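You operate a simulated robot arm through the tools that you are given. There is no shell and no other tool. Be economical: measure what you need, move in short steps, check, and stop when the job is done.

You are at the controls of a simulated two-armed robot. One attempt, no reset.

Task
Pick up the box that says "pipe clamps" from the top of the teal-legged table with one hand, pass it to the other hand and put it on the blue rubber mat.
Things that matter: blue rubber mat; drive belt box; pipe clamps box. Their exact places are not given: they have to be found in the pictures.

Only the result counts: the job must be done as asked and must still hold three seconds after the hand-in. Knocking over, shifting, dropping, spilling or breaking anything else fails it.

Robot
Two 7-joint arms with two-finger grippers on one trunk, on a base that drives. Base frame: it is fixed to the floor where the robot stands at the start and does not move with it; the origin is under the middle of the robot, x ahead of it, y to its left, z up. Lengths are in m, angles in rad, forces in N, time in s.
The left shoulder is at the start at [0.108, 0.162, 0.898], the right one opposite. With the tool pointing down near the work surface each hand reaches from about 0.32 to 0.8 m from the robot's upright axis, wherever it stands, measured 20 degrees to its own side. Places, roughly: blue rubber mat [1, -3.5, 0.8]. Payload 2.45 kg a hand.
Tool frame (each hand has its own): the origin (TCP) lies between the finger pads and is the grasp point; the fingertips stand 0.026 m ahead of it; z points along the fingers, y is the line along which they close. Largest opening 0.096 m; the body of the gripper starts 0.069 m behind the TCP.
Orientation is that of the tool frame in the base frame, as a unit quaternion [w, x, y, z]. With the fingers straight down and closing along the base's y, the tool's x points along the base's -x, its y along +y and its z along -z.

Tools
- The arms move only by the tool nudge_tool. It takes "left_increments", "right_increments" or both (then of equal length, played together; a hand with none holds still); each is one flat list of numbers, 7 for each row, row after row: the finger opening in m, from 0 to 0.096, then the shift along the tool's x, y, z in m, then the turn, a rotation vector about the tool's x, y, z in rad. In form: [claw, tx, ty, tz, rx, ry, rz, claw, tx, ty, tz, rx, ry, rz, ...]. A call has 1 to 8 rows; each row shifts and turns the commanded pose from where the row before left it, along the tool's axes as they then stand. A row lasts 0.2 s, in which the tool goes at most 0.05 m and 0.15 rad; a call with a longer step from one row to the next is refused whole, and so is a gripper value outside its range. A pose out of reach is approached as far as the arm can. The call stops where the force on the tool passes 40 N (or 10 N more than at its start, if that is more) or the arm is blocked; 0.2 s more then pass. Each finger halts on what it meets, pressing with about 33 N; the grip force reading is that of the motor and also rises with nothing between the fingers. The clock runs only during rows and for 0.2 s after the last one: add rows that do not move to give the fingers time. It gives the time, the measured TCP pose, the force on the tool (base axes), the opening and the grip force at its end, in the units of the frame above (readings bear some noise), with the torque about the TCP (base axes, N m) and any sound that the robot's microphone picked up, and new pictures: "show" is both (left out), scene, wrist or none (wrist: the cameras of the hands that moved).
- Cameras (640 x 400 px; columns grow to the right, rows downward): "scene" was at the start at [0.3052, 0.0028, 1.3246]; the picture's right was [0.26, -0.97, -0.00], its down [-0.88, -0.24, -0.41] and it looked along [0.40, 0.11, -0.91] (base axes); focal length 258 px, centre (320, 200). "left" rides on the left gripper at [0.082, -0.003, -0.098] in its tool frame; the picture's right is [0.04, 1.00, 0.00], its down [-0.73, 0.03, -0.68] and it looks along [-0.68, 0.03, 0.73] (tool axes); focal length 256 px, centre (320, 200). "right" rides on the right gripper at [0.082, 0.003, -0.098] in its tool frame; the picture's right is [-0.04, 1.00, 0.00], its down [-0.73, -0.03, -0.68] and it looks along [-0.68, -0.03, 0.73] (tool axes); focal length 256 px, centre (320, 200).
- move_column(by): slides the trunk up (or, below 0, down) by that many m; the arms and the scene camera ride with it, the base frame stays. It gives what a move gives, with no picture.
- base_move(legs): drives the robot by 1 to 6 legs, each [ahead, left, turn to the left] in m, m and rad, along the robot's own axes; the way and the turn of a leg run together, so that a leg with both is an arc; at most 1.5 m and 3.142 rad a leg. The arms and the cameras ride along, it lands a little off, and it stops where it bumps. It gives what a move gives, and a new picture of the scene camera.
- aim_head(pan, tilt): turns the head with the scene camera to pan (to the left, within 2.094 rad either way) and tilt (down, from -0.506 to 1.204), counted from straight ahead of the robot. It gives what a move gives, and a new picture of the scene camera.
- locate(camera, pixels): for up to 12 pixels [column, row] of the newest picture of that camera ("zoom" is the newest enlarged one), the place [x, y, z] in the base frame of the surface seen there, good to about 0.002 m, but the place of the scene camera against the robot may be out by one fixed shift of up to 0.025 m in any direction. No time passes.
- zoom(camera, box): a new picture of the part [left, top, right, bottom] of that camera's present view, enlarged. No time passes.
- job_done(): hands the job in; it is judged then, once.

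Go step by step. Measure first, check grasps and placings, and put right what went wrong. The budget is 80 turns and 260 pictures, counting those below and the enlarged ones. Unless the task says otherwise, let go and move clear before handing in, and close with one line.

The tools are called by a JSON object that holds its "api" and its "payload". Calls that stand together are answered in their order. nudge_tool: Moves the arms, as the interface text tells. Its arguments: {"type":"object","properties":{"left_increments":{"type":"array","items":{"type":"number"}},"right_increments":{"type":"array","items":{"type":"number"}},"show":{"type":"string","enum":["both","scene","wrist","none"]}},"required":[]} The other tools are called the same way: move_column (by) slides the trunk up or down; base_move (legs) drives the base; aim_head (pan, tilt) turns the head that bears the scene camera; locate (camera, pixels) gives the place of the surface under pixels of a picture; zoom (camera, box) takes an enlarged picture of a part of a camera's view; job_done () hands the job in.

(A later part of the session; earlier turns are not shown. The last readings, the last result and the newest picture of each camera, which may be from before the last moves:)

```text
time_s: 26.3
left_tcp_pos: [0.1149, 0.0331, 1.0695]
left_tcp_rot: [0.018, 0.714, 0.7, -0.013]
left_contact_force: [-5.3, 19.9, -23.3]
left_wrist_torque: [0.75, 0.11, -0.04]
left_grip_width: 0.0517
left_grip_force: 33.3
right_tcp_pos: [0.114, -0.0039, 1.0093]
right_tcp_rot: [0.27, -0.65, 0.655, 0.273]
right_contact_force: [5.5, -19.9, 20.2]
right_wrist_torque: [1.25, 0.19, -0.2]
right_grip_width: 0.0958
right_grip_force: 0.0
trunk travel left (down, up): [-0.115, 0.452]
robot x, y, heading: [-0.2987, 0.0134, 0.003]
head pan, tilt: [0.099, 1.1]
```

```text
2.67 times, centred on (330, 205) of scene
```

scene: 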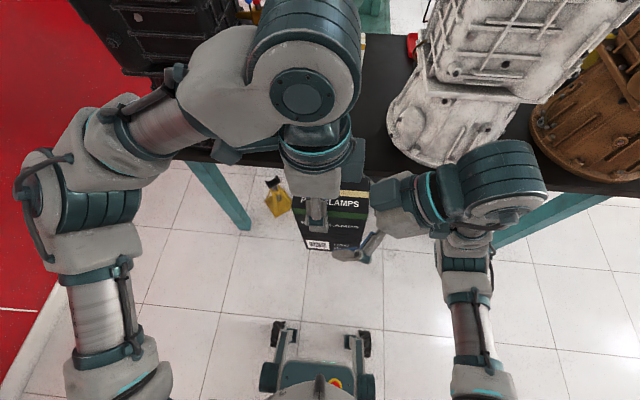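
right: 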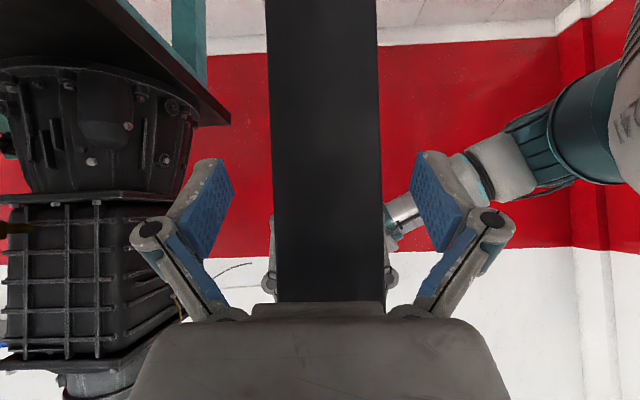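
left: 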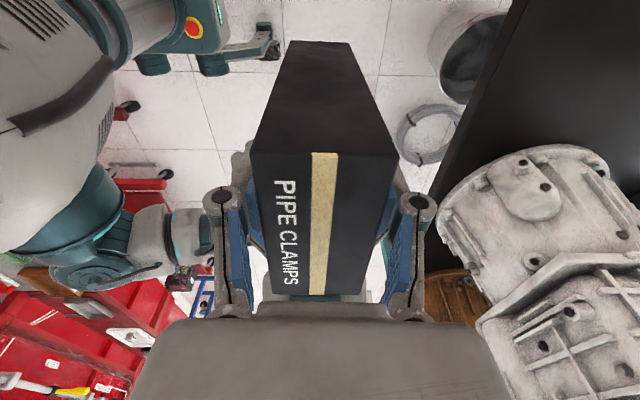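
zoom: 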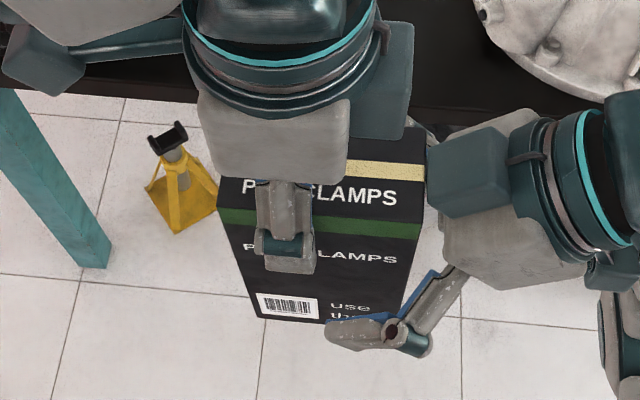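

About 20 N of contact: the box has met the right palm, so it is fully in. I back off 6 mm and close the right fingers while the left still holds.

{"api": "nudge_tool", "payload": {"left_increments": [0.03, 0.006, 0, 0.006, 0, 0, 0, 0.03, 0, 0, 0, 0, 0, 0], "show": "none"}}

{"api": "nudge_tool", "payload": {"right_increments": [0.075, 0, 0, 0, 0, 0, 0, 0.055, 0, 0, 0, 0, 0, 0, 0.03, 0, 0, 0, 0, 0, 0, 0.03, 0, 0, 0, 0, 0, 0], "show": "both"}}

```text
time_s: 26.9
left_tcp_pos: [0.1166, 0.0359, 1.0653]
left_tcp_rot: [0.022, 0.713, 0.7, -0.014]
left_contact_force: [0.1, 0.6, -4.0]
left_wrist_torque: [0.06, 0.02, -0.01]
left_grip_width: 0.0519
left_grip_force: 32.5
right_tcp_pos: [0.1121, -0.0029, 1.0077]
right_tcp_rot: [0.266, -0.653, 0.655, 0.273]
right_contact_force: [-0.2, 0.0, 0.6]
right_wrist_torque: [0.0, 0.03, 0.0]
right_grip_width: 0.0959
right_grip_force: 0.0
trunk travel left (down, up): [-0.115, 0.452]
robot x, y, heading: [-0.302, 0.012, -0.002]
head pan, tilt: [0.099, 1.1]
```

```text
time_s: 27.9
left_tcp_pos: [0.114, 0.0365, 1.0645]
left_tcp_rot: [0.02, 0.714, 0.699, -0.014]
left_contact_force: [-18.9, 2.6, -6.1]
left_wrist_torque: [0.02, 0.81, -0.17]
left_grip_width: 0.0518
left_grip_force: 32.5
right_tcp_pos: [0.1149, -0.0043, 1.0084]
right_tcp_rot: [0.268, -0.65, 0.656, 0.274]
right_contact_force: [20.5, -2.5, 2.7]
right_wrist_torque: [0.28, 0.29, -0.69]
right_grip_width: 0.0521
right_grip_force: 32.7
trunk travel left (down, up): [-0.115, 0.452]
robot x, y, heading: [-0.3034, 0.0147, -0.001]
head pan, tilt: [0.099, 1.1]
```

scene: 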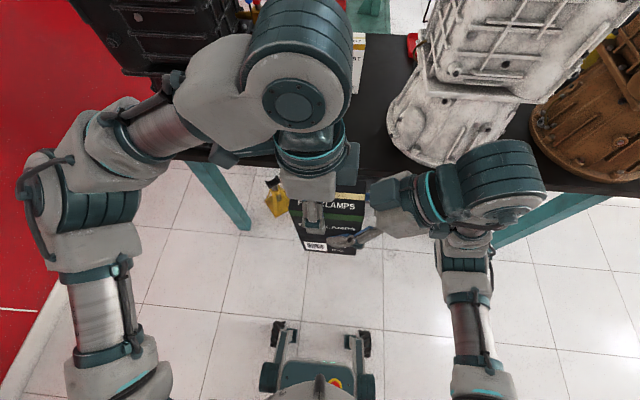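
right: 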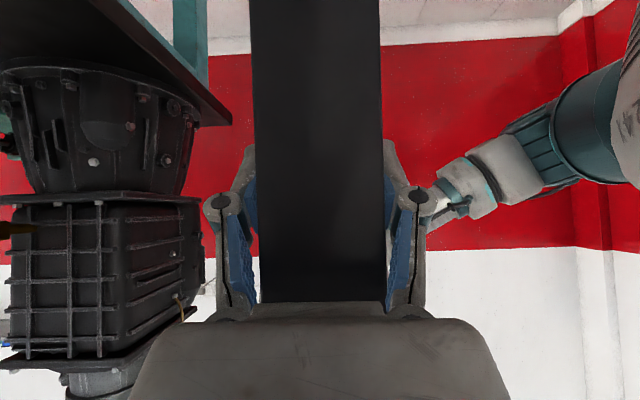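

Both hands grip at 0.052. I open the left and lift it straight up off the box.

{"api": "nudge_tool", "payload": {"left_increments": [0.07, 0, 0, 0, 0, 0, 0, 0.096, 0, 0, 0, 0, 0, 0, 0.096, 0, 0, 0, 0, 0, 0, 0.096, 0, 0, -0.03, 0, 0, 0, 0.096, 0, 0, -0.04, 0, 0, 0, 0.096, 0, 0, -0.04, 0, 0, 0, 0.096, 0.03, 0, -0.02, 0, 0, 0, 0.096, 0.04, 0, 0, 0, 0, 0], "show": "both"}}

```text
time_s: 29.7
left_tcp_pos: [0.1164, 0.1158, 1.1891]
left_tcp_rot: [0.022, 0.713, 0.7, -0.016]
left_contact_force: [-0.1, 0.0, 0.0]
left_wrist_torque: [-0.02, 0.0, 0.01]
left_grip_width: 0.0956
left_grip_force: 0.0
left hand out of reach, approached as far as the arm can: row 8
right_tcp_pos: [0.1134, -0.0002, 1.0075]
right_tcp_rot: [0.266, -0.652, 0.655, 0.272]
right_contact_force: [0.1, 0.4, 0.5]
right_wrist_torque: [-0.08, 0.0, 0.01]
right_grip_width: 0.052
right_grip_force: 32.9
trunk travel left (down, up): [-0.115, 0.452]
robot x, y, heading: [-0.301, 0.0143, -0.006]
head pan, tilt: [0.099, 1.1]
```

scene: 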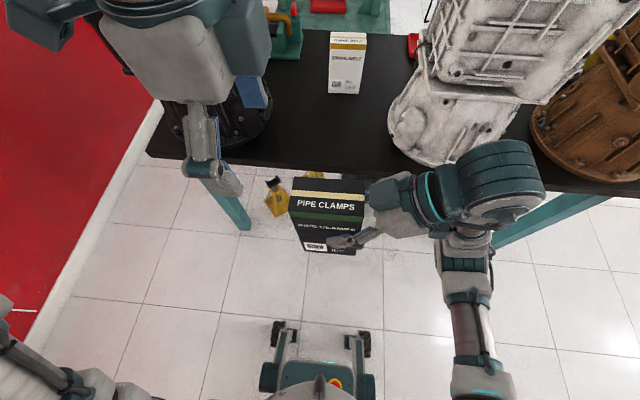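
left: 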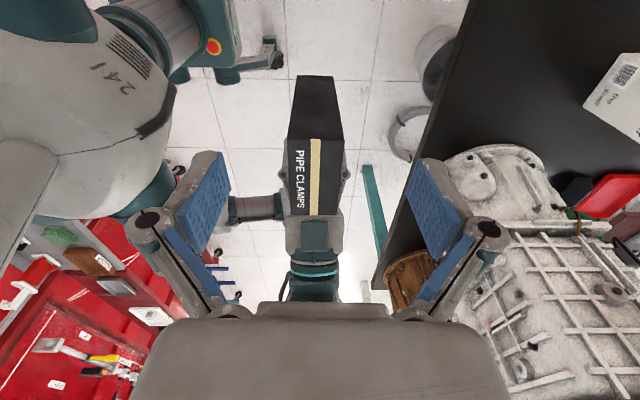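

Handover done: the right hand alone holds the box (opening 0.052). Next I look along the way towards the mat.

{"api": "aim_head", "payload": {"pan": -1.45, "tilt": 0.45}}

{"api": "locate", "payload": {"camera": "scene", "pixels": [[320, 150], [320, 200], [320, 250], [400, 200], [450, 220], [500, 240], [550, 260], [600, 300], [250, 200], [200, 250], [280, 180], [620, 380]]}}

```text
time_s: 31.3
left_tcp_pos: [0.1157, 0.111, 1.1888]
left_tcp_rot: [0.022, 0.714, 0.7, -0.014]
left_contact_force: [0.5, -0.1, -0.4]
left_wrist_torque: [0.06, -0.01, 0.02]
left_grip_width: 0.096
left_grip_force: 0.1
right_tcp_pos: [0.1127, -0.0025, 1.0082]
right_tcp_rot: [0.268, -0.652, 0.655, 0.273]
right_contact_force: [-0.8, 0.1, 0.3]
right_wrist_torque: [-0.07, 0.03, 0.02]
right_grip_width: 0.0516
right_grip_force: 32.7
trunk travel left (down, up): [-0.115, 0.452]
robot x, y, heading: [-0.3063, 0.0103, -0.005]
head pan, tilt: [-1.45, 0.45]
```

scene: 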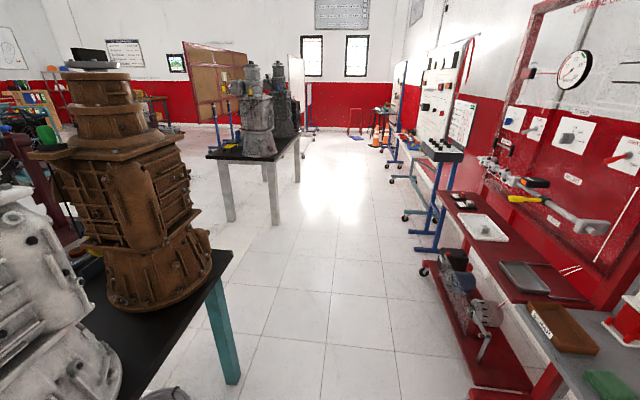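

```text
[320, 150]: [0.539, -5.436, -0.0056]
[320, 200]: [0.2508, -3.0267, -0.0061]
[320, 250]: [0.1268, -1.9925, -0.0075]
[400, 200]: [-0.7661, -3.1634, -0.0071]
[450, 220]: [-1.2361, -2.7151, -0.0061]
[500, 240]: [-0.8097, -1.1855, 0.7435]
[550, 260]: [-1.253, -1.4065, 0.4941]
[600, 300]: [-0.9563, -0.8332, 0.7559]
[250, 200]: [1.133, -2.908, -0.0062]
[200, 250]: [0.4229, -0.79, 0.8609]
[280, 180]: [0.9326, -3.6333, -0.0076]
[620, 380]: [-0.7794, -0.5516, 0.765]
```

The aisle is visible, with the pump table ahead at px (255,140). I zoom there for the mat and measure the bench edges on the right.

{"api": "zoom", "payload": {"camera": "scene", "box": [190, 50, 350, 190]}}

{"api": "locate", "payload": {"camera": "scene", "pixels": [[480, 260], [530, 322], [450, 235], [590, 390], [470, 390], [425, 275], [410, 215], [230, 260], [298, 150], [265, 163], [215, 155], [500, 280]]}}

```text
2.86 times, centred on (270, 120) of scene
```

zoom: 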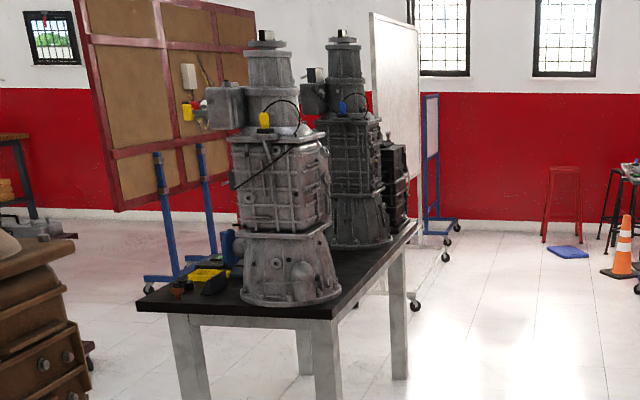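

```text
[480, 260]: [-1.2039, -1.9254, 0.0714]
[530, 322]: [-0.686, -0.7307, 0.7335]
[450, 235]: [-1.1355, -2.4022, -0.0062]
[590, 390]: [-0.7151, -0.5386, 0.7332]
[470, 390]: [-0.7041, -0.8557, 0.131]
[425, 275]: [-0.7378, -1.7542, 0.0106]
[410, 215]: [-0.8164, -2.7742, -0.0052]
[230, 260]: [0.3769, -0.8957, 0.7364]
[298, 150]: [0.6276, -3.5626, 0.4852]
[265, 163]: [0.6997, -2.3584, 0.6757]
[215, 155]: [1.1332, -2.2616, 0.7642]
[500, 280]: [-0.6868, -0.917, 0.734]
```

The aisle runs from x≈−0.69 (benches) to 0.38 (table). I strafe right down the middle, in steps.

{"api": "base_move", "payload": {"legs": [[0.05, 0, 0], [0, -1.3, 0]]}}

```text
time_s: 38.3
left_tcp_pos: [0.1671, -1.1602, 1.1893]
left_tcp_rot: [0.023, 0.712, 0.701, -0.014]
left_contact_force: [-0.7, -0.3, -0.3]
left_wrist_torque: [0.0, -0.01, -0.02]
left_grip_width: 0.0959
left_grip_force: 0.1
right_tcp_pos: [0.165, -1.2749, 1.0086]
right_tcp_rot: [0.266, -0.653, 0.654, 0.274]
right_contact_force: [-0.1, 0.1, -2.9]
right_wrist_torque: [-0.09, 0.01, -0.01]
right_grip_width: 0.0518
right_grip_force: 32.8
trunk travel left (down, up): [-0.115, 0.452]
robot x, y, heading: [-0.2503, -1.2631, 0.005]
head pan, tilt: [-1.45, 0.45]
```

scene: 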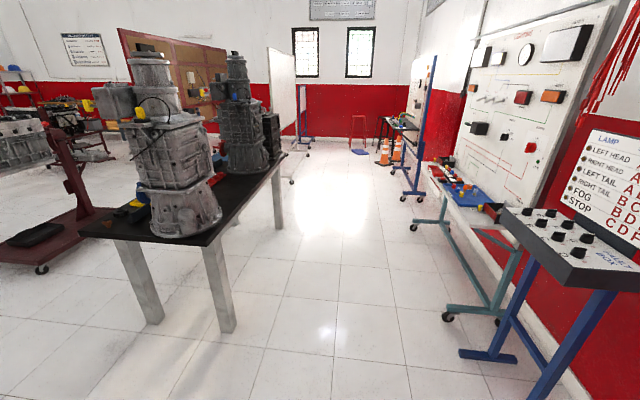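

I measure the bench edges and the table ahead.

{"api": "locate", "payload": {"camera": "scene", "pixels": [[470, 355], [560, 280], [500, 212], [445, 316], [430, 180], [412, 225], [205, 245], [283, 155], [225, 330], [85, 230], [260, 150], [380, 160]]}}

{"api": "aim_head", "payload": {"pan": -1.0, "tilt": 0.4}}

```text
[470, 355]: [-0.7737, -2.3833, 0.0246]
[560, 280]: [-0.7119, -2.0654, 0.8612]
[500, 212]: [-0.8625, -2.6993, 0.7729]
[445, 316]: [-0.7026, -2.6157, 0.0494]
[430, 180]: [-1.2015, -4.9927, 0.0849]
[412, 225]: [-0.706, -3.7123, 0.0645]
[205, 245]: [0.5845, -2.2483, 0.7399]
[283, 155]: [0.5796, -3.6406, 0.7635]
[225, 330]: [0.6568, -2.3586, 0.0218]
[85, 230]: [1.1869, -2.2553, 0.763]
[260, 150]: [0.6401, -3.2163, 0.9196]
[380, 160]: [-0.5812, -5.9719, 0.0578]
```

```text
time_s: 39.2
left_tcp_pos: [0.162, -1.1602, 1.1928]
left_tcp_rot: [0.025, 0.712, 0.701, -0.012]
left_contact_force: [-0.1, -0.8, -0.4]
left_wrist_torque: [0.0, 0.0, 0.0]
left_grip_width: 0.096
left_grip_force: 0.1
right_tcp_pos: [0.1591, -1.2762, 1.0098]
right_tcp_rot: [0.269, -0.653, 0.654, 0.271]
right_contact_force: [-0.2, -0.3, -4.0]
right_wrist_torque: [-0.06, -0.01, 0.03]
right_grip_width: 0.0517
right_grip_force: 33.3
trunk travel left (down, up): [-0.115, 0.452]
robot x, y, heading: [-0.2523, -1.2636, 0.006]
head pan, tilt: [-1.0, 0.4]
```

scene: 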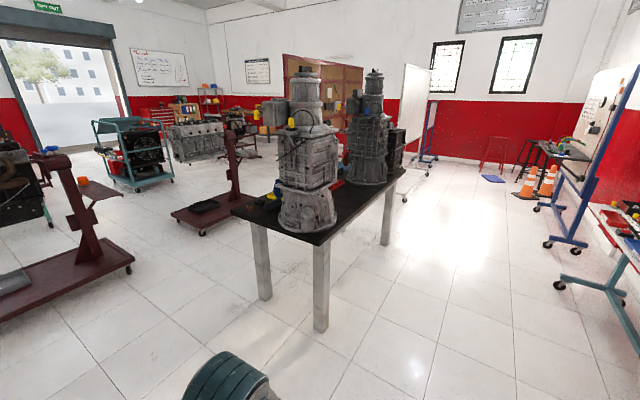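

The pump table spans x 0.58–1.19 and y −2.25 to about −3.7. I continue right to look at it from the front.

{"api": "base_move", "payload": {"legs": [[0, -1.45, 0]]}}

{"api": "aim_head", "payload": {"pan": -0.3, "tilt": 0.45}}

```text
time_s: 46.4
left_tcp_pos: [0.1721, -2.6226, 1.1916]
left_tcp_rot: [0.025, 0.709, 0.705, -0.012]
left_contact_force: [-0.4, 0.1, -0.3]
left_wrist_torque: [-0.01, -0.04, 0.03]
left_grip_width: 0.0961
left_grip_force: 0.1
right_tcp_pos: [0.1714, -2.7379, 1.009]
right_tcp_rot: [-0.267, 0.657, -0.65, -0.273]
right_contact_force: [-0.1, 0.8, -4.0]
right_wrist_torque: [-0.1, -0.01, 0.0]
right_grip_width: 0.052
right_grip_force: 33.2
trunk travel left (down, up): [-0.115, 0.452]
robot x, y, heading: [-0.2391, -2.727, 0.015]
head pan, tilt: [-1.0, 0.4]
```

scene: 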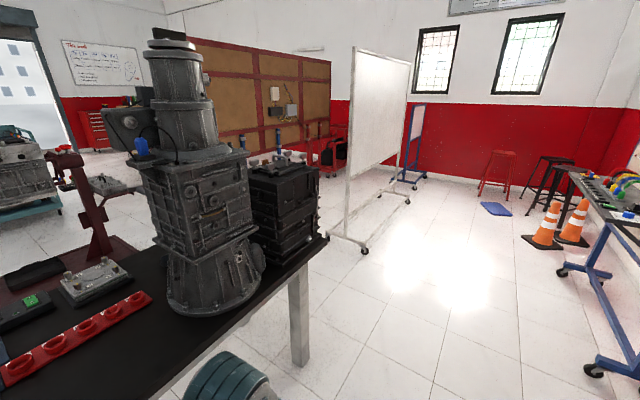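

```text
time_s: 47.5
left_tcp_pos: [0.1682, -2.6241, 1.194]
left_tcp_rot: [0.025, 0.708, 0.706, -0.01]
left_contact_force: [-0.8, 0.8, -0.4]
left_wrist_torque: [-0.01, 0.05, 0.02]
left_grip_width: 0.0959
left_grip_force: 0.0
right_tcp_pos: [0.1682, -2.7389, 1.0128]
right_tcp_rot: [-0.269, 0.658, -0.648, -0.273]
right_contact_force: [0.1, -0.1, -3.0]
right_wrist_torque: [-0.07, -0.02, 0.0]
right_grip_width: 0.0523
right_grip_force: 33.1
trunk travel left (down, up): [-0.115, 0.452]
robot x, y, heading: [-0.2403, -2.7291, 0.014]
head pan, tilt: [-0.3, 0.45]
```

scene: 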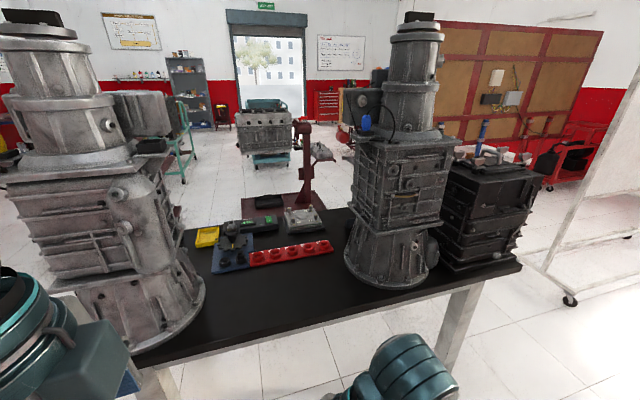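

A blue patch shows near px (232,252). I zoom in and measure it.

{"api": "zoom", "payload": {"camera": "scene", "box": [170, 190, 380, 310]}}

{"api": "locate", "payload": {"camera": "scene", "pixels": [[215, 262], [248, 262], [232, 270], [255, 262], [330, 243], [390, 265], [490, 250], [200, 310], [470, 280], [520, 262], [300, 215], [330, 280]]}}

```text
3.05 times, centred on (275, 250) of scene
```

zoom: 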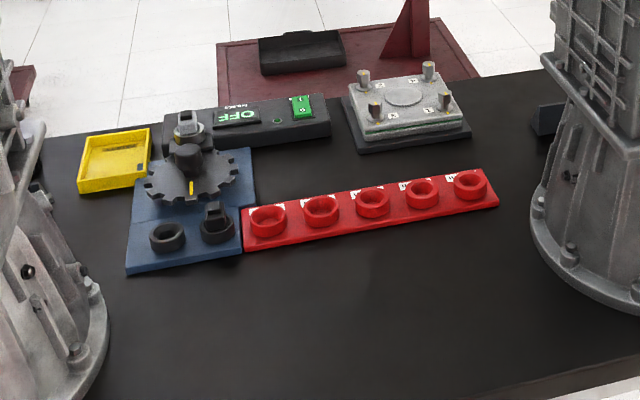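

```text
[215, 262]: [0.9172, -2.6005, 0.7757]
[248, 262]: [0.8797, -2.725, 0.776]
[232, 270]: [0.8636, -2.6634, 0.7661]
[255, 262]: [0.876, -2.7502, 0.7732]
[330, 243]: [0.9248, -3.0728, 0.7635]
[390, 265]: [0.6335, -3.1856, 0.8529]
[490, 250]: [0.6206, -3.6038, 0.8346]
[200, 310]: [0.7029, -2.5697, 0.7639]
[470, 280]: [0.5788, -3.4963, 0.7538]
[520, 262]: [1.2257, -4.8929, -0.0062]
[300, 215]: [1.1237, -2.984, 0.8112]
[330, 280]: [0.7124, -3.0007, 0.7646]
```

That blue tray holds gears and isn't at [1,−3.5], so the mat is likely behind the second pump and the black gearbox. I check what is around there.

{"api": "locate", "payload": {"camera": "scene", "pixels": [[572, 300], [545, 268], [600, 250], [490, 170], [450, 165], [540, 180], [345, 230], [410, 60], [632, 240]]}}

{"api": "base_move", "payload": {"legs": [[0, -0.85, 0]]}}

{"api": "aim_head", "payload": {"pan": 0.0, "tilt": 0.5}}

```text
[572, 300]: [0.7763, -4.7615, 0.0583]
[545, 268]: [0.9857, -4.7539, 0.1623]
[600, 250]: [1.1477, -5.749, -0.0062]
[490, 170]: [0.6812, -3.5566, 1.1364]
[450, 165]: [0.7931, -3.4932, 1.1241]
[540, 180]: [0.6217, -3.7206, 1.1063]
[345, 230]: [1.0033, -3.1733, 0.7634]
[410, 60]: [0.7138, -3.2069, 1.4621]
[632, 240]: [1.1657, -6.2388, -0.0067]
```

```text
time_s: 52.1
left_tcp_pos: [0.1764, -3.4837, 1.1937]
left_tcp_rot: [0.028, 0.71, 0.703, -0.012]
left_contact_force: [1.0, 1.1, 0.3]
left_wrist_torque: [-0.03, 0.02, 0.0]
left_grip_width: 0.0961
left_grip_force: 0.1
right_tcp_pos: [0.1758, -3.5992, 1.0127]
right_tcp_rot: [-0.267, 0.656, -0.653, -0.269]
right_contact_force: [0.7, -0.2, -3.2]
right_wrist_torque: [-0.08, -0.03, -0.02]
right_grip_width: 0.0521
right_grip_force: 33.3
trunk travel left (down, up): [-0.115, 0.452]
robot x, y, heading: [-0.2258, -3.5923, 0.002]
head pan, tilt: [-0.3, 0.45]
```

scene: 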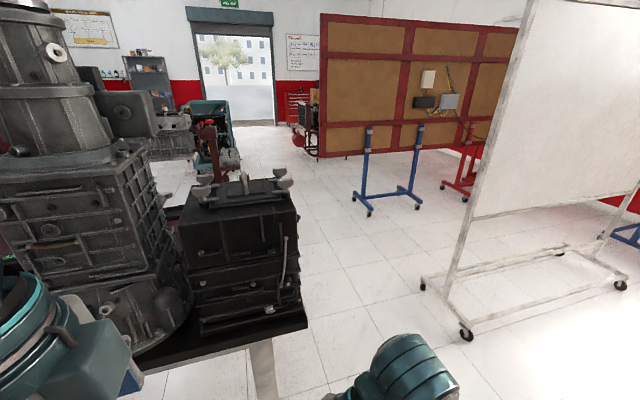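

```text
time_s: 52.9
left_tcp_pos: [0.1723, -3.486, 1.197]
left_tcp_rot: [0.028, 0.711, 0.702, -0.01]
left_contact_force: [-0.2, 0.5, 0.6]
left_wrist_torque: [-0.03, 0.0, 0.02]
left_grip_width: 0.0959
left_grip_force: 0.1
right_tcp_pos: [0.1722, -3.6, 1.0149]
right_tcp_rot: [-0.27, 0.656, -0.651, -0.269]
right_contact_force: [-0.5, 0.0, -3.4]
right_wrist_torque: [-0.09, -0.02, -0.01]
right_grip_width: 0.0519
right_grip_force: 33.4
trunk travel left (down, up): [-0.115, 0.452]
robot x, y, heading: [-0.2295, -3.5911, 0.002]
head pan, tilt: [0.0, 0.499]
```

scene: 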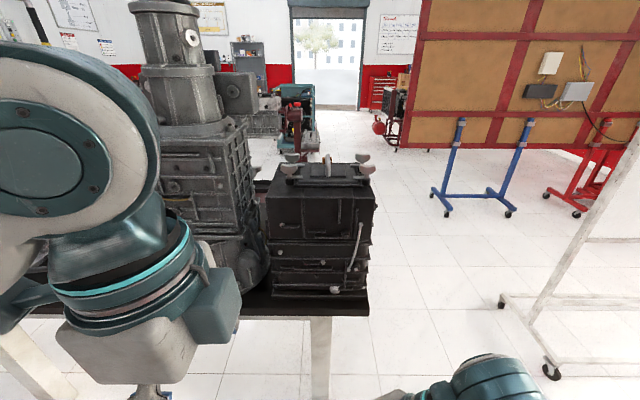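

The gearbox occupies the front of the table end, so the mat should be behind it. I measure free floor beyond the end and behind the table.

{"api": "locate", "payload": {"camera": "scene", "pixels": [[368, 310], [370, 285], [290, 230], [376, 200], [445, 212], [510, 212], [550, 370], [503, 303], [400, 250], [296, 190], [380, 140]]}}

{"api": "move_column", "payload": {"by": 0.25}}

{"api": "aim_head", "payload": {"pan": 0.0, "tilt": 0.55}}

```text
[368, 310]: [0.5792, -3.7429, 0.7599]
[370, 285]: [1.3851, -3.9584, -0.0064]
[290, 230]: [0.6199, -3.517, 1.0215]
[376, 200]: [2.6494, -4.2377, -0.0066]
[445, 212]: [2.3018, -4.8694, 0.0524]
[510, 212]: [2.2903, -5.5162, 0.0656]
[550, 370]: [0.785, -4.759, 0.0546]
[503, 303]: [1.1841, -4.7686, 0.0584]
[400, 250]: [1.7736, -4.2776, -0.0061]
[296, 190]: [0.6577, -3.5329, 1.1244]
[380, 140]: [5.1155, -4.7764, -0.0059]
```

```text
time_s: 55.5
left_tcp_pos: [0.1726, -3.4916, 1.4464]
left_tcp_rot: [0.026, 0.711, 0.703, -0.009]
left_contact_force: [0.7, -0.6, -0.4]
left_wrist_torque: [0.0, -0.01, 0.02]
left_grip_width: 0.0959
left_grip_force: 0.1
right_tcp_pos: [0.0986, -3.6069, 1.3416]
right_tcp_rot: [-0.345, 0.683, -0.615, -0.191]
right_contact_force: [-0.5, -0.8, -3.5]
right_wrist_torque: [-0.1, 0.02, 0.0]
right_grip_width: 0.0517
right_grip_force: 33.4
trunk travel left (down, up): [-0.365, 0.202]
robot x, y, heading: [-0.2285, -3.5923, 0.01]
head pan, tilt: [0.0, 0.499]
```

```text
time_s: 56.1
left_tcp_pos: [0.172, -3.4911, 1.4459]
left_tcp_rot: [0.027, 0.712, 0.701, -0.009]
left_contact_force: [0.2, 0.0, -0.9]
left_wrist_torque: [-0.01, 0.03, 0.01]
left_grip_width: 0.096
left_grip_force: 0.0
right_tcp_pos: [0.0992, -3.6068, 1.3418]
right_tcp_rot: [-0.346, 0.682, -0.615, -0.192]
right_contact_force: [0.8, -0.4, -3.6]
right_wrist_torque: [-0.05, 0.02, 0.0]
right_grip_width: 0.0518
right_grip_force: 32.9
trunk travel left (down, up): [-0.365, 0.202]
robot x, y, heading: [-0.2323, -3.5926, 0.007]
head pan, tilt: [0.0, 0.55]
```

scene: 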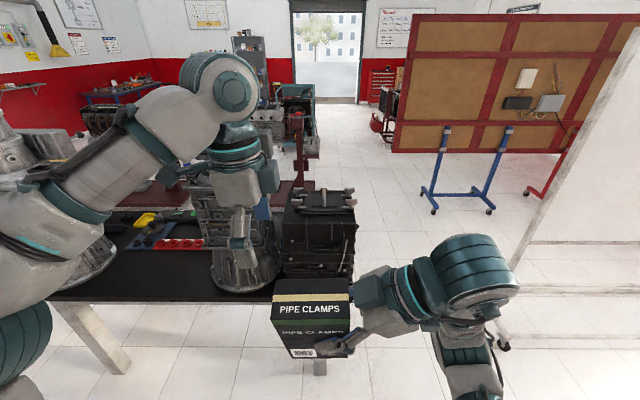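

The gearbox still hides that spot. I go to the table end (y≈−4.15) and look in from the side.

{"api": "base_move", "payload": {"legs": [[0, -0.56, 0], [0.3, 0, 0]]}}

{"api": "aim_head", "payload": {"pan": 0.5, "tilt": 0.7}}

```text
time_s: 60.9
left_tcp_pos: [0.4702, -4.0395, 1.4478]
left_tcp_rot: [0.03, 0.712, 0.702, -0.011]
left_contact_force: [-0.5, -0.1, 0.3]
left_wrist_torque: [-0.06, 0.05, 0.01]
left_grip_width: 0.0961
left_grip_force: 0.0
right_tcp_pos: [0.3941, -4.1552, 1.3443]
right_tcp_rot: [-0.346, 0.683, -0.615, -0.19]
right_contact_force: [-0.5, 1.0, -3.3]
right_wrist_torque: [-0.1, 0.02, -0.04]
right_grip_width: 0.0519
right_grip_force: 32.8
trunk travel left (down, up): [-0.365, 0.202]
robot x, y, heading: [0.0697, -4.1504, 0.003]
head pan, tilt: [0.0, 0.55]
```

scene: 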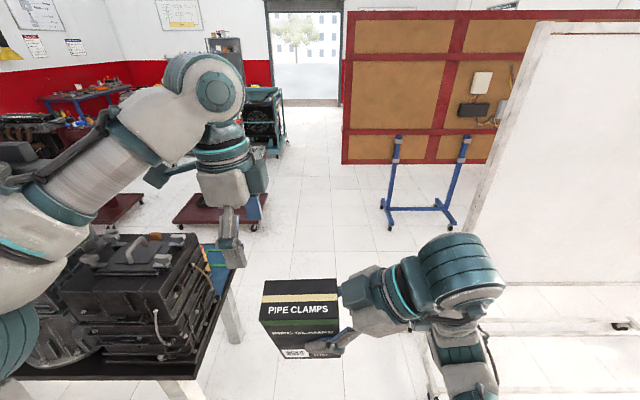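

```text
time_s: 61.9
left_tcp_pos: [0.4704, -4.0259, 1.4478]
left_tcp_rot: [0.034, 0.712, 0.702, -0.014]
left_contact_force: [0.3, 0.5, 0.4]
left_wrist_torque: [-0.02, 0.0, 0.04]
left_grip_width: 0.0959
left_grip_force: 0.0
right_tcp_pos: [0.3933, -4.1425, 1.3432]
right_tcp_rot: [-0.342, 0.685, -0.615, -0.186]
right_contact_force: [-0.3, 0.5, -3.3]
right_wrist_torque: [-0.09, 0.01, 0.03]
right_grip_width: 0.0519
right_grip_force: 33.5
trunk travel left (down, up): [-0.365, 0.202]
robot x, y, heading: [0.0707, -4.1483, 0.005]
head pan, tilt: [0.499, 0.7]
```

scene: 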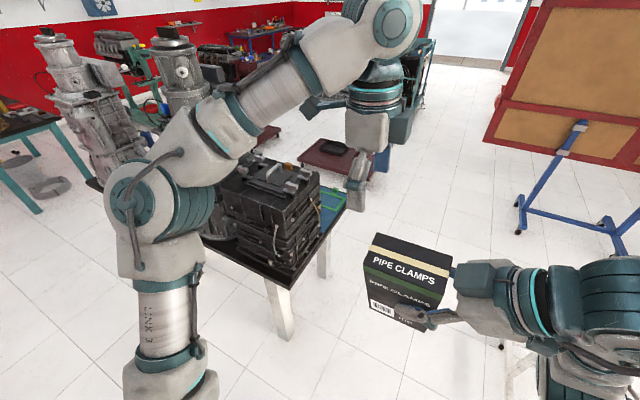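

A blue surface appears behind the gearbox at px (330,205). I zoom and measure it.

{"api": "zoom", "payload": {"camera": "scene", "box": [270, 150, 390, 250]}}

{"api": "locate", "payload": {"camera": "scene", "pixels": [[343, 193], [330, 200], [340, 205], [325, 190], [328, 225], [333, 188], [345, 205], [318, 235]]}}

```text
4.00 times, centred on (330, 200) of scene
```

zoom: 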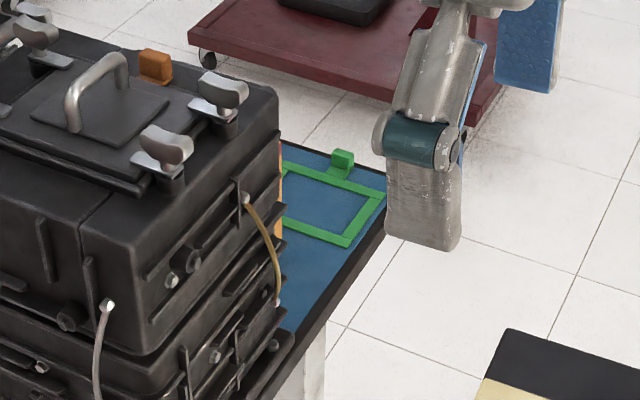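

```text
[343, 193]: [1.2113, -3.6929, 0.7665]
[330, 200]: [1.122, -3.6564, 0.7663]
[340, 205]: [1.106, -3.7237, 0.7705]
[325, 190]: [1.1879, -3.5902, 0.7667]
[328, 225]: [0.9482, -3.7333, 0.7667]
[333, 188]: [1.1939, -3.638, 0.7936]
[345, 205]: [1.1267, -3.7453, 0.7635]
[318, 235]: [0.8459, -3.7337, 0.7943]
```

The blue mat lies at x≈0.9–1.2, y −3.73 to about −3.5, with green tape on it. I'll drive past the table end to its far corner and turn to face the mat from there.

{"api": "base_move", "payload": {"legs": [[0.8, 0.03, 0], [0.78, 0, 0]]}}

{"api": "base_move", "payload": {"legs": [[0, 0, 2.356]]}}

{"api": "aim_head", "payload": {"pan": 0.0, "tilt": 0.75}}

```text
time_s: 70.0
left_tcp_pos: [2.0573, -4.0584, 1.4516]
left_tcp_rot: [0.017, 0.712, 0.702, 0.005]
left_contact_force: [-1.4, -1.8, -1.2]
left_wrist_torque: [0.21, -0.13, -0.04]
left_grip_width: 0.0961
left_grip_force: 0.0
right_tcp_pos: [1.9833, -4.1684, 1.3436]
right_tcp_rot: [-0.36, 0.676, -0.611, -0.2]
right_contact_force: [1.7, -0.2, -3.1]
right_wrist_torque: [-0.11, 0.07, 0.07]
right_grip_width: 0.0517
right_grip_force: 33.3
trunk travel left (down, up): [-0.365, 0.202]
robot x, y, heading: [1.6633, -4.1137, 0.009]
head pan, tilt: [0.499, 0.7]
```

scene: 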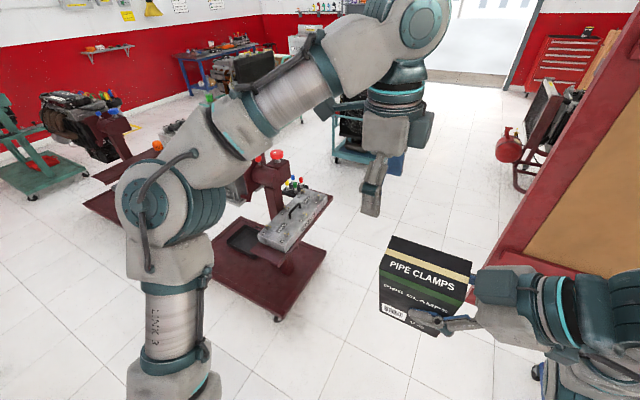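

```text
time_s: 76.0
left_tcp_pos: [1.3007, -3.924, 1.4497]
left_tcp_rot: [0.021, -0.38, 0.925, 0.028]
left_contact_force: [0.8, 0.0, 0.6]
left_wrist_torque: [0.01, 0.07, 0.01]
left_grip_width: 0.096
left_grip_force: 0.0
right_tcp_pos: [1.4333, -3.893, 1.3464]
right_tcp_rot: [0.038, 0.828, 0.403, -0.389]
right_contact_force: [1.3, -0.7, -2.3]
right_wrist_torque: [0.03, -0.04, -0.06]
right_grip_width: 0.0519
right_grip_force: 33.2
trunk travel left (down, up): [-0.365, 0.202]
robot x, y, heading: [1.6665, -4.1156, 2.377]
head pan, tilt: [0.499, 0.7]
```

scene: 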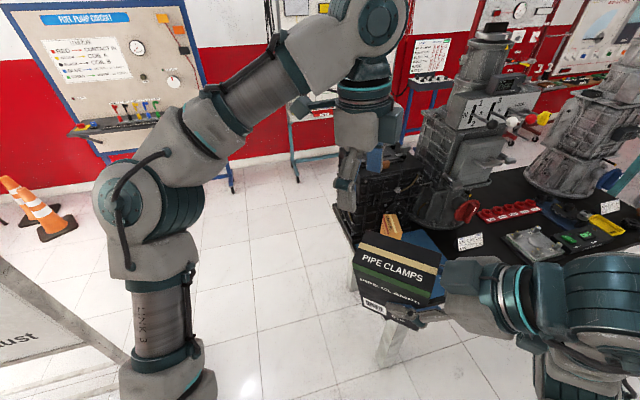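

```text
time_s: 76.9
left_tcp_pos: [1.292, -3.9395, 1.45]
left_tcp_rot: [0.025, -0.38, 0.924, 0.031]
left_contact_force: [1.6, 1.8, 0.2]
left_wrist_torque: [-0.02, 0.09, -0.02]
left_grip_width: 0.0961
left_grip_force: 0.1
right_tcp_pos: [1.4235, -3.9098, 1.3472]
right_tcp_rot: [0.034, 0.829, 0.405, -0.383]
right_contact_force: [0.8, -1.1, -2.7]
right_wrist_torque: [0.05, -0.09, -0.04]
right_grip_width: 0.052
right_grip_force: 33.2
trunk travel left (down, up): [-0.365, 0.202]
robot x, y, heading: [1.6646, -4.1132, 2.378]
head pan, tilt: [0.0, 0.75]
```

scene: 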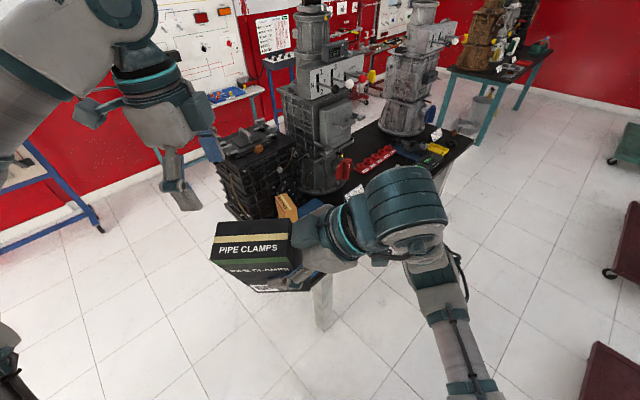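

I'm behind the corner, and the mat is partly hidden by the held box at px (300,215). I zoom to survey it.

{"api": "zoom", "payload": {"camera": "scene", "box": [200, 130, 440, 280]}}

{"api": "zoom", "payload": {"camera": "right", "box": [0, 0, 640, 400]}}

{"api": "zoom", "payload": {"camera": "left", "box": [0, 0, 640, 400]}}

```text
2.67 times, centred on (320, 205) of scene
```

zoom: 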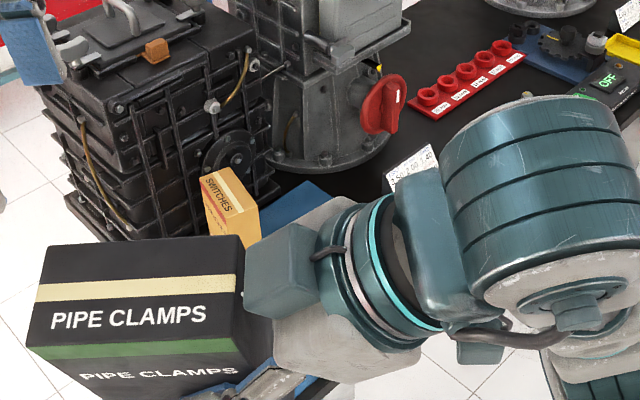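

```text
1.00 times, centred on (320, 200) of right (not enlarged: the box is as wide or as high as the picture)
```

zoom: 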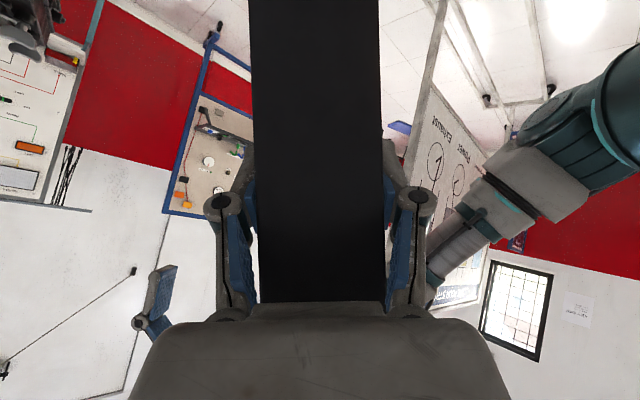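

```text
1.00 times, centred on (320, 200) of left (not enlarged: the box is as wide or as high as the picture)
```

zoom: 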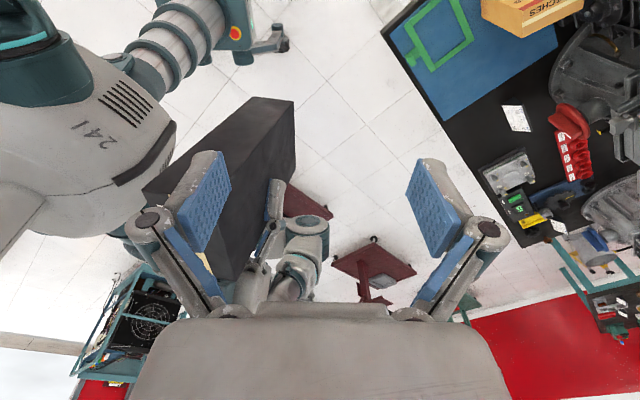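

The left camera shows the whole mat: a green frame at px (437,35), a "switches" box at (530,10) and free blue between and below. I measure these.

{"api": "locate", "payload": {"camera": "left", "pixels": [[394, 42], [447, 117], [556, 50], [425, 78], [475, 40], [480, 85], [500, 60], [530, 50], [485, 20], [440, 50], [408, 55], [470, 70]]}}

{"api": "zoom", "payload": {"camera": "left", "box": [370, 0, 590, 140]}}

```text
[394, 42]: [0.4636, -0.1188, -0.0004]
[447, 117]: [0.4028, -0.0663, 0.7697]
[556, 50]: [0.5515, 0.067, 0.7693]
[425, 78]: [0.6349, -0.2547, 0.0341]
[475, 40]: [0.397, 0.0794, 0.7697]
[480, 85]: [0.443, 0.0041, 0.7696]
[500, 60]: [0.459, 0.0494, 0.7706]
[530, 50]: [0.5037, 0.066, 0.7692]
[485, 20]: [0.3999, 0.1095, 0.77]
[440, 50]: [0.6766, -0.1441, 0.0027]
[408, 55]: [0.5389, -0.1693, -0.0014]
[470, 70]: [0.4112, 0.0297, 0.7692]
```

```text
2.86 times, centred on (480, 70) of left
```

zoom: 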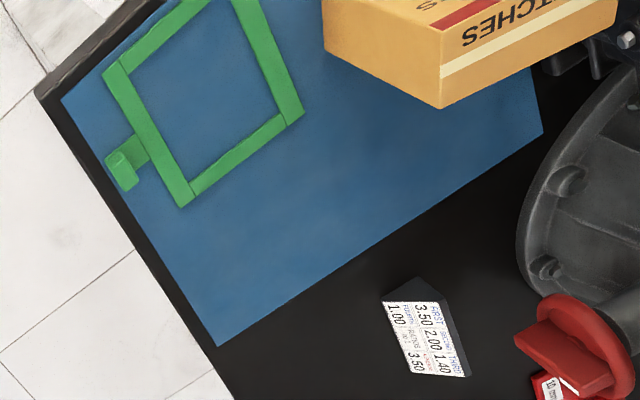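

That locate used the old stored picture; the new zoomed one will do.

{"api": "locate", "payload": {"camera": "zoom", "pixels": [[62, 100], [218, 345], [543, 130], [182, 203], [302, 112], [118, 65], [235, 5], [440, 105], [326, 45], [300, 200], [35, 93], [120, 168]]}}

```text
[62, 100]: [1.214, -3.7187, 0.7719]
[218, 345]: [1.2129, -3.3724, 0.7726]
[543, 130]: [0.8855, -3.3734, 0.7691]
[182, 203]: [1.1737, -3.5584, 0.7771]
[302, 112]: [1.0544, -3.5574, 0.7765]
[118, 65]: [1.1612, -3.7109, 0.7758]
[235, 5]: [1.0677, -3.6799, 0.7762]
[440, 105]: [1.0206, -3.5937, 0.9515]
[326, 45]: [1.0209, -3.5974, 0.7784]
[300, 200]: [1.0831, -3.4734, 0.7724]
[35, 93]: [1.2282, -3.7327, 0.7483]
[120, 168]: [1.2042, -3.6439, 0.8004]
```

The mat spans x 0.885–1.213, y −3.72 to −3.373, top z 0.772, and its free strip is y −3.55 to −3.38. I'll place the box at about (1.10, −3.465) and approach from behind the table, facing −x.

{"api": "base_move", "payload": {"legs": [[0, 0, 0.763], [0, -0.55, 0]]}}

{"api": "aim_head", "payload": {"pan": 0.0, "tilt": 0.95}}

```text
time_s: 82.2
left_tcp_pos: [1.2657, -3.7424, 1.4401]
left_tcp_rot: [0.033, -0.695, 0.716, 0.05]
left_contact_force: [-1.4, -1.2, -0.5]
left_wrist_torque: [0.11, -0.17, -0.02]
left_grip_width: 0.0961
left_grip_force: 0.1
right_tcp_pos: [1.3433, -3.6236, 1.3411]
right_tcp_rot: [0.166, 0.626, 0.689, -0.327]
right_contact_force: [2.2, 0.3, -4.4]
right_wrist_torque: [-0.01, 0.02, -0.02]
right_grip_width: 0.0521
right_grip_force: 32.5
trunk travel left (down, up): [-0.365, 0.202]
robot x, y, heading: [1.6693, -3.5617, 3.127]
head pan, tilt: [0.0, 0.75]
```

scene: 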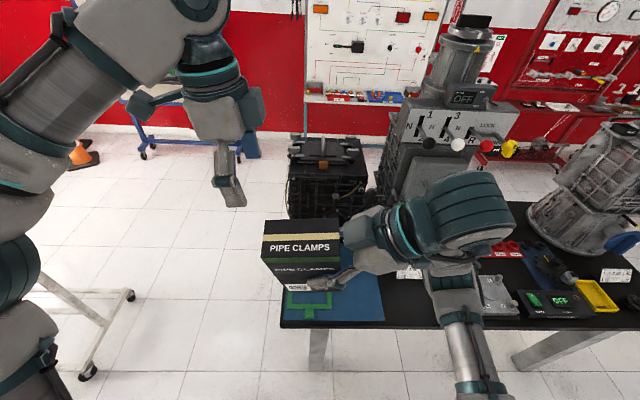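

```text
time_s: 82.9
left_tcp_pos: [1.2804, -3.7388, 1.4495]
left_tcp_rot: [0.025, -0.695, 0.716, 0.051]
left_contact_force: [-1.3, -2.9, 1.6]
left_wrist_torque: [0.23, -0.13, 0.02]
left_grip_width: 0.0959
left_grip_force: 0.0
right_tcp_pos: [1.3578, -3.6201, 1.3476]
right_tcp_rot: [0.165, 0.622, 0.688, -0.334]
right_contact_force: [2.3, -0.2, -3.5]
right_wrist_torque: [0.03, 0.03, -0.05]
right_grip_width: 0.0518
right_grip_force: 33.3
trunk travel left (down, up): [-0.365, 0.202]
robot x, y, heading: [1.6706, -3.5747, 3.132]
head pan, tilt: [0.0, 0.949]
```

scene: 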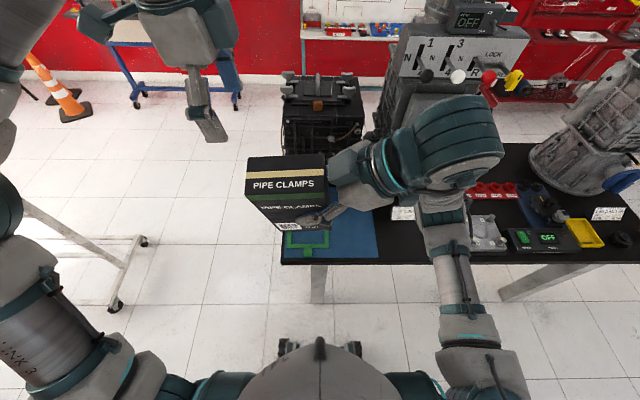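

All clear above the table. I lower the column 0.22, then level the box while yawing the hand to point forward-left.

{"api": "move_column", "payload": {"by": -0.22}}

{"api": "nudge_tool", "payload": {"right_increments": [0.03, 0, 0, 0, 0, 0, 0], "show": "scene"}}

```text
time_s: 85.2
left_tcp_pos: [1.2866, -3.6035, 1.2395]
left_tcp_rot: [-0.008, -0.694, 0.719, 0.024]
left_contact_force: [2.2, 3.1, -0.7]
left_wrist_torque: [-0.25, 0.09, 0.01]
left_grip_width: 0.0958
left_grip_force: 0.0
right_tcp_pos: [1.36, -3.4956, 1.129]
right_tcp_rot: [0.188, 0.616, 0.672, -0.365]
right_contact_force: [-2.0, 2.5, -3.1]
right_wrist_torque: [0.07, -0.06, 0.06]
right_grip_width: 0.0519
right_grip_force: 32.5
trunk travel left (down, up): [-0.145, 0.422]
robot x, y, heading: [1.6649, -3.5504, 3.133]
head pan, tilt: [0.0, 0.949]
```

```text
time_s: 85.8
left_tcp_pos: [1.2847, -3.7164, 1.2325]
left_tcp_rot: [0.02, -0.696, 0.716, 0.048]
left_contact_force: [-1.3, 0.1, -0.2]
left_wrist_torque: [-0.03, -0.03, 0.02]
left_grip_width: 0.0963
left_grip_force: 0.1
right_tcp_pos: [1.3636, -3.5998, 1.129]
right_tcp_rot: [0.167, 0.619, 0.688, -0.339]
right_contact_force: [0.0, 0.3, -3.6]
right_wrist_torque: [0.03, 0.03, -0.05]
right_grip_width: 0.052
right_grip_force: 33.0
trunk travel left (down, up): [-0.145, 0.422]
robot x, y, heading: [1.665, -3.5782, 3.124]
head pan, tilt: [0.0, 0.949]
stopped in row 1 (right hand): the arm was blocked; the commanded pose is now the measured one
```

scene: 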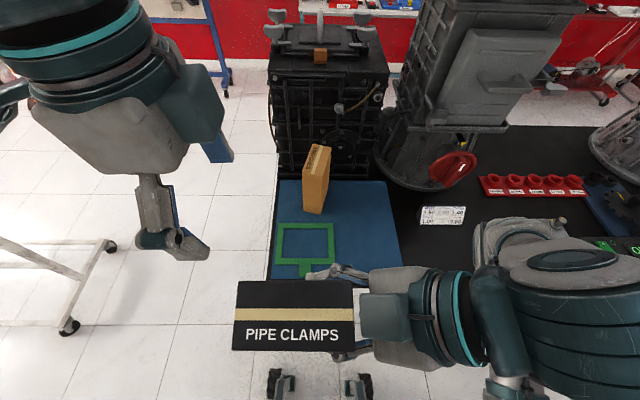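

The trunk was swaying after the move; the mat's free strip is well visible at px (365,230). I let it settle, then rotate slowly to level the box.

{"api": "nudge_tool", "payload": {"right_increments": [0.03, 0, 0, 0, 0, 0, 0, 0.03, 0, 0, 0, 0, 0, 0, 0.03, 0, 0, 0, 0, 0, 0, 0.03, 0, 0, 0, 0, 0, 0, 0.03, 0, 0, 0, 0, 0, 0, 0.03, 0, 0, 0, 0, 0, 0, 0.03, 0, 0, 0, 0, 0, 0, 0.03, 0, 0, 0, 0, 0, 0], "show": "none"}}

{"api": "nudge_tool", "payload": {"right_increments": [0.03, 0, 0, 0, 0.06, 0.0078, 0.1226, 0.03, 0, 0, 0, 0.06, 0.0078, 0.1226, 0.03, 0, 0, 0, 0.06, 0.0078, 0.1226, 0.03, 0, 0, 0, 0.06, 0.0078, 0.1226, 0.03, 0, 0, 0, 0.06, 0.0078, 0.1226, 0.03, 0, 0, 0, 0.06, 0.0078, 0.1226, 0.03, 0, 0, 0, 0, 0, 0, 0.03, 0, 0, 0, 0, 0, 0], "show": "scene"}}

```text
time_s: 87.6
left_tcp_pos: [1.2861, -3.6758, 1.236]
left_tcp_rot: [0.009, -0.696, 0.717, 0.038]
left_contact_force: [-0.1, 0.9, -0.7]
left_wrist_torque: [-0.09, 0.04, -0.03]
left_grip_width: 0.0963
left_grip_force: 0.0
right_tcp_pos: [1.3625, -3.5621, 1.1306]
right_tcp_rot: [0.175, 0.618, 0.682, -0.35]
right_contact_force: [-0.2, 0.3, -3.6]
right_wrist_torque: [0.04, -0.02, 0.0]
right_grip_width: 0.0519
right_grip_force: 32.8
trunk travel left (down, up): [-0.145, 0.422]
robot x, y, heading: [1.6652, -3.5714, 3.128]
head pan, tilt: [0.0, 0.949]
```

```text
time_s: 89.6
left_tcp_pos: [1.2921, -3.6565, 1.2401]
left_tcp_rot: [0.002, -0.694, 0.719, 0.037]
left_contact_force: [0.2, 0.6, 0.3]
left_wrist_torque: [-0.05, 0.01, -0.03]
left_grip_width: 0.0958
left_grip_force: 0.1
right_tcp_pos: [1.3687, -3.5433, 1.1323]
right_tcp_rot: [0.164, 0.849, 0.344, -0.367]
right_contact_force: [-0.8, 0.7, -3.0]
right_wrist_torque: [0.08, -0.05, -0.01]
right_grip_width: 0.0518
right_grip_force: 33.1
trunk travel left (down, up): [-0.145, 0.422]
robot x, y, heading: [1.6669, -3.5616, 3.128]
head pan, tilt: [0.0, 0.949]
stopped in row 8 (right hand): the arm was blocked; the commanded pose is now the measured one
```

scene: 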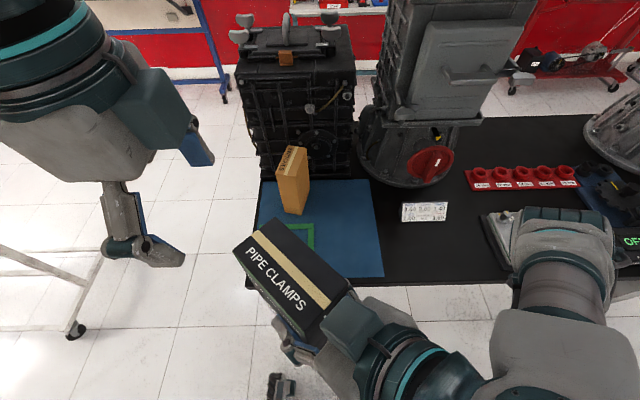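

The box is level, with the tool at about 43° pitch, and the sway is dying down. I move the hand out over the table at this height, above everything.

{"api": "nudge_tool", "payload": {"right_increments": [0.03, -0.0116, -0.037, 0.0112, 0, 0, 0, 0.03, -0.0116, -0.037, 0.0112, 0, 0, 0, 0.03, -0.0116, -0.037, 0.0112, 0, 0, 0, 0.03, -0.0116, -0.037, 0.0112, 0, 0, 0, 0.03, 0, 0, 0, 0, 0, 0, 0.03, 0, 0, 0, 0, 0, 0, 0.03, 0, 0, 0, 0, 0, 0], "show": "scene"}}

```text
time_s: 91.4
left_tcp_pos: [1.2966, -3.6931, 1.2379]
left_tcp_rot: [0.012, -0.694, 0.718, 0.049]
left_contact_force: [0.1, -1.0, 0.7]
left_wrist_torque: [0.14, -0.01, 0.01]
left_grip_width: 0.0959
left_grip_force: 0.1
right_tcp_pos: [1.223, -3.5162, 1.1337]
right_tcp_rot: [0.149, 0.85, 0.349, -0.364]
right_contact_force: [1.4, -2.1, -2.6]
right_wrist_torque: [0.1, 0.0, -0.09]
right_grip_width: 0.0519
right_grip_force: 32.8
trunk travel left (down, up): [-0.145, 0.422]
robot x, y, heading: [1.664, -3.562, 3.126]
head pan, tilt: [0.0, 0.949]
stopped in row 7 (right hand): the arm was blocked; the commanded pose is now the measured one
```

scene: 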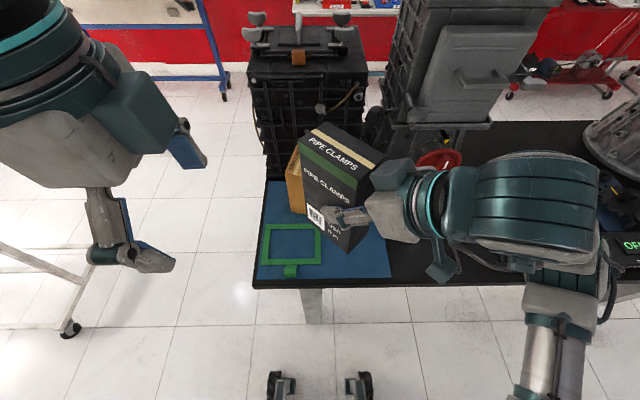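

Reach is fine. Next I go to above the free strip, lowering to about 0.16 above the final height, then let it settle.

{"api": "nudge_tool", "payload": {"right_increments": [0.03, 0.0123, -0.0307, 0.0233, 0, 0, 0, 0.03, 0.0123, -0.0307, 0.0233, 0, 0, 0, 0.03, 0.0123, -0.0307, 0.0233, 0, 0, 0, 0.03, 0.0123, -0.0307, 0.0233, 0, 0, 0], "show": "none"}}

{"api": "nudge_tool", "payload": {"right_increments": [0.03, 0, 0, 0, 0, 0, 0, 0.03, 0, 0, 0, 0, 0, 0, 0.03, 0, 0, 0, 0, 0, 0, 0.03, 0, 0, 0, 0, 0, 0, 0.03, 0, 0, 0, 0, 0, 0, 0.03, 0, 0, 0, 0, 0, 0, 0.03, 0, 0, 0, 0, 0, 0, 0.03, 0, 0, 0, 0, 0, 0], "show": "scene"}}

```text
time_s: 92.6
left_tcp_pos: [1.3024, -3.6657, 1.2398]
left_tcp_rot: [0.004, -0.694, 0.719, 0.04]
left_contact_force: [0.5, 0.9, 0.3]
left_wrist_torque: [-0.08, 0.03, -0.01]
left_grip_width: 0.0961
left_grip_force: 0.1
right_tcp_pos: [1.1199, -3.4292, 1.0342]
right_tcp_rot: [0.158, 0.848, 0.344, -0.371]
right_contact_force: [0.9, 1.0, -2.3]
right_wrist_torque: [-0.02, -0.06, 0.0]
right_grip_width: 0.0519
right_grip_force: 33.3
trunk travel left (down, up): [-0.145, 0.422]
robot x, y, heading: [1.6684, -3.5652, 3.133]
head pan, tilt: [0.0, 0.949]
stopped in row 4 (right hand): the arm was blocked; the commanded pose is now the measured one
```

```text
time_s: 94.4
left_tcp_pos: [1.2997, -3.6528, 1.2415]
left_tcp_rot: [0.001, -0.694, 0.719, 0.037]
left_contact_force: [0.4, 0.5, -0.7]
left_wrist_torque: [-0.02, 0.02, 0.0]
left_grip_width: 0.0962
left_grip_force: 0.1
right_tcp_pos: [1.1176, -3.4177, 1.0313]
right_tcp_rot: [0.163, 0.848, 0.342, -0.371]
right_contact_force: [0.4, 1.6, -3.5]
right_wrist_torque: [0.01, -0.05, 0.01]
right_grip_width: 0.0519
right_grip_force: 32.8
trunk travel left (down, up): [-0.145, 0.422]
robot x, y, heading: [1.6674, -3.5611, 3.121]
head pan, tilt: [0.0, 0.949]
```

scene: 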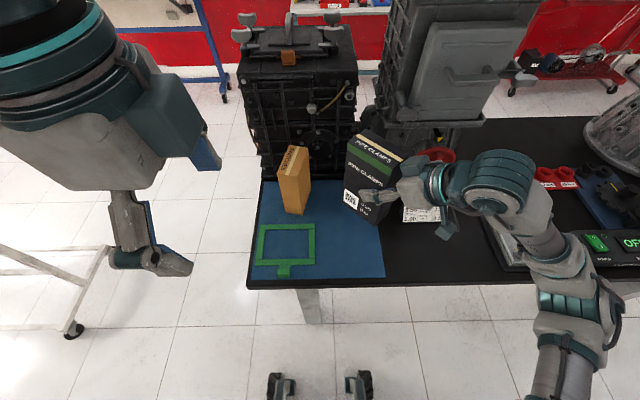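

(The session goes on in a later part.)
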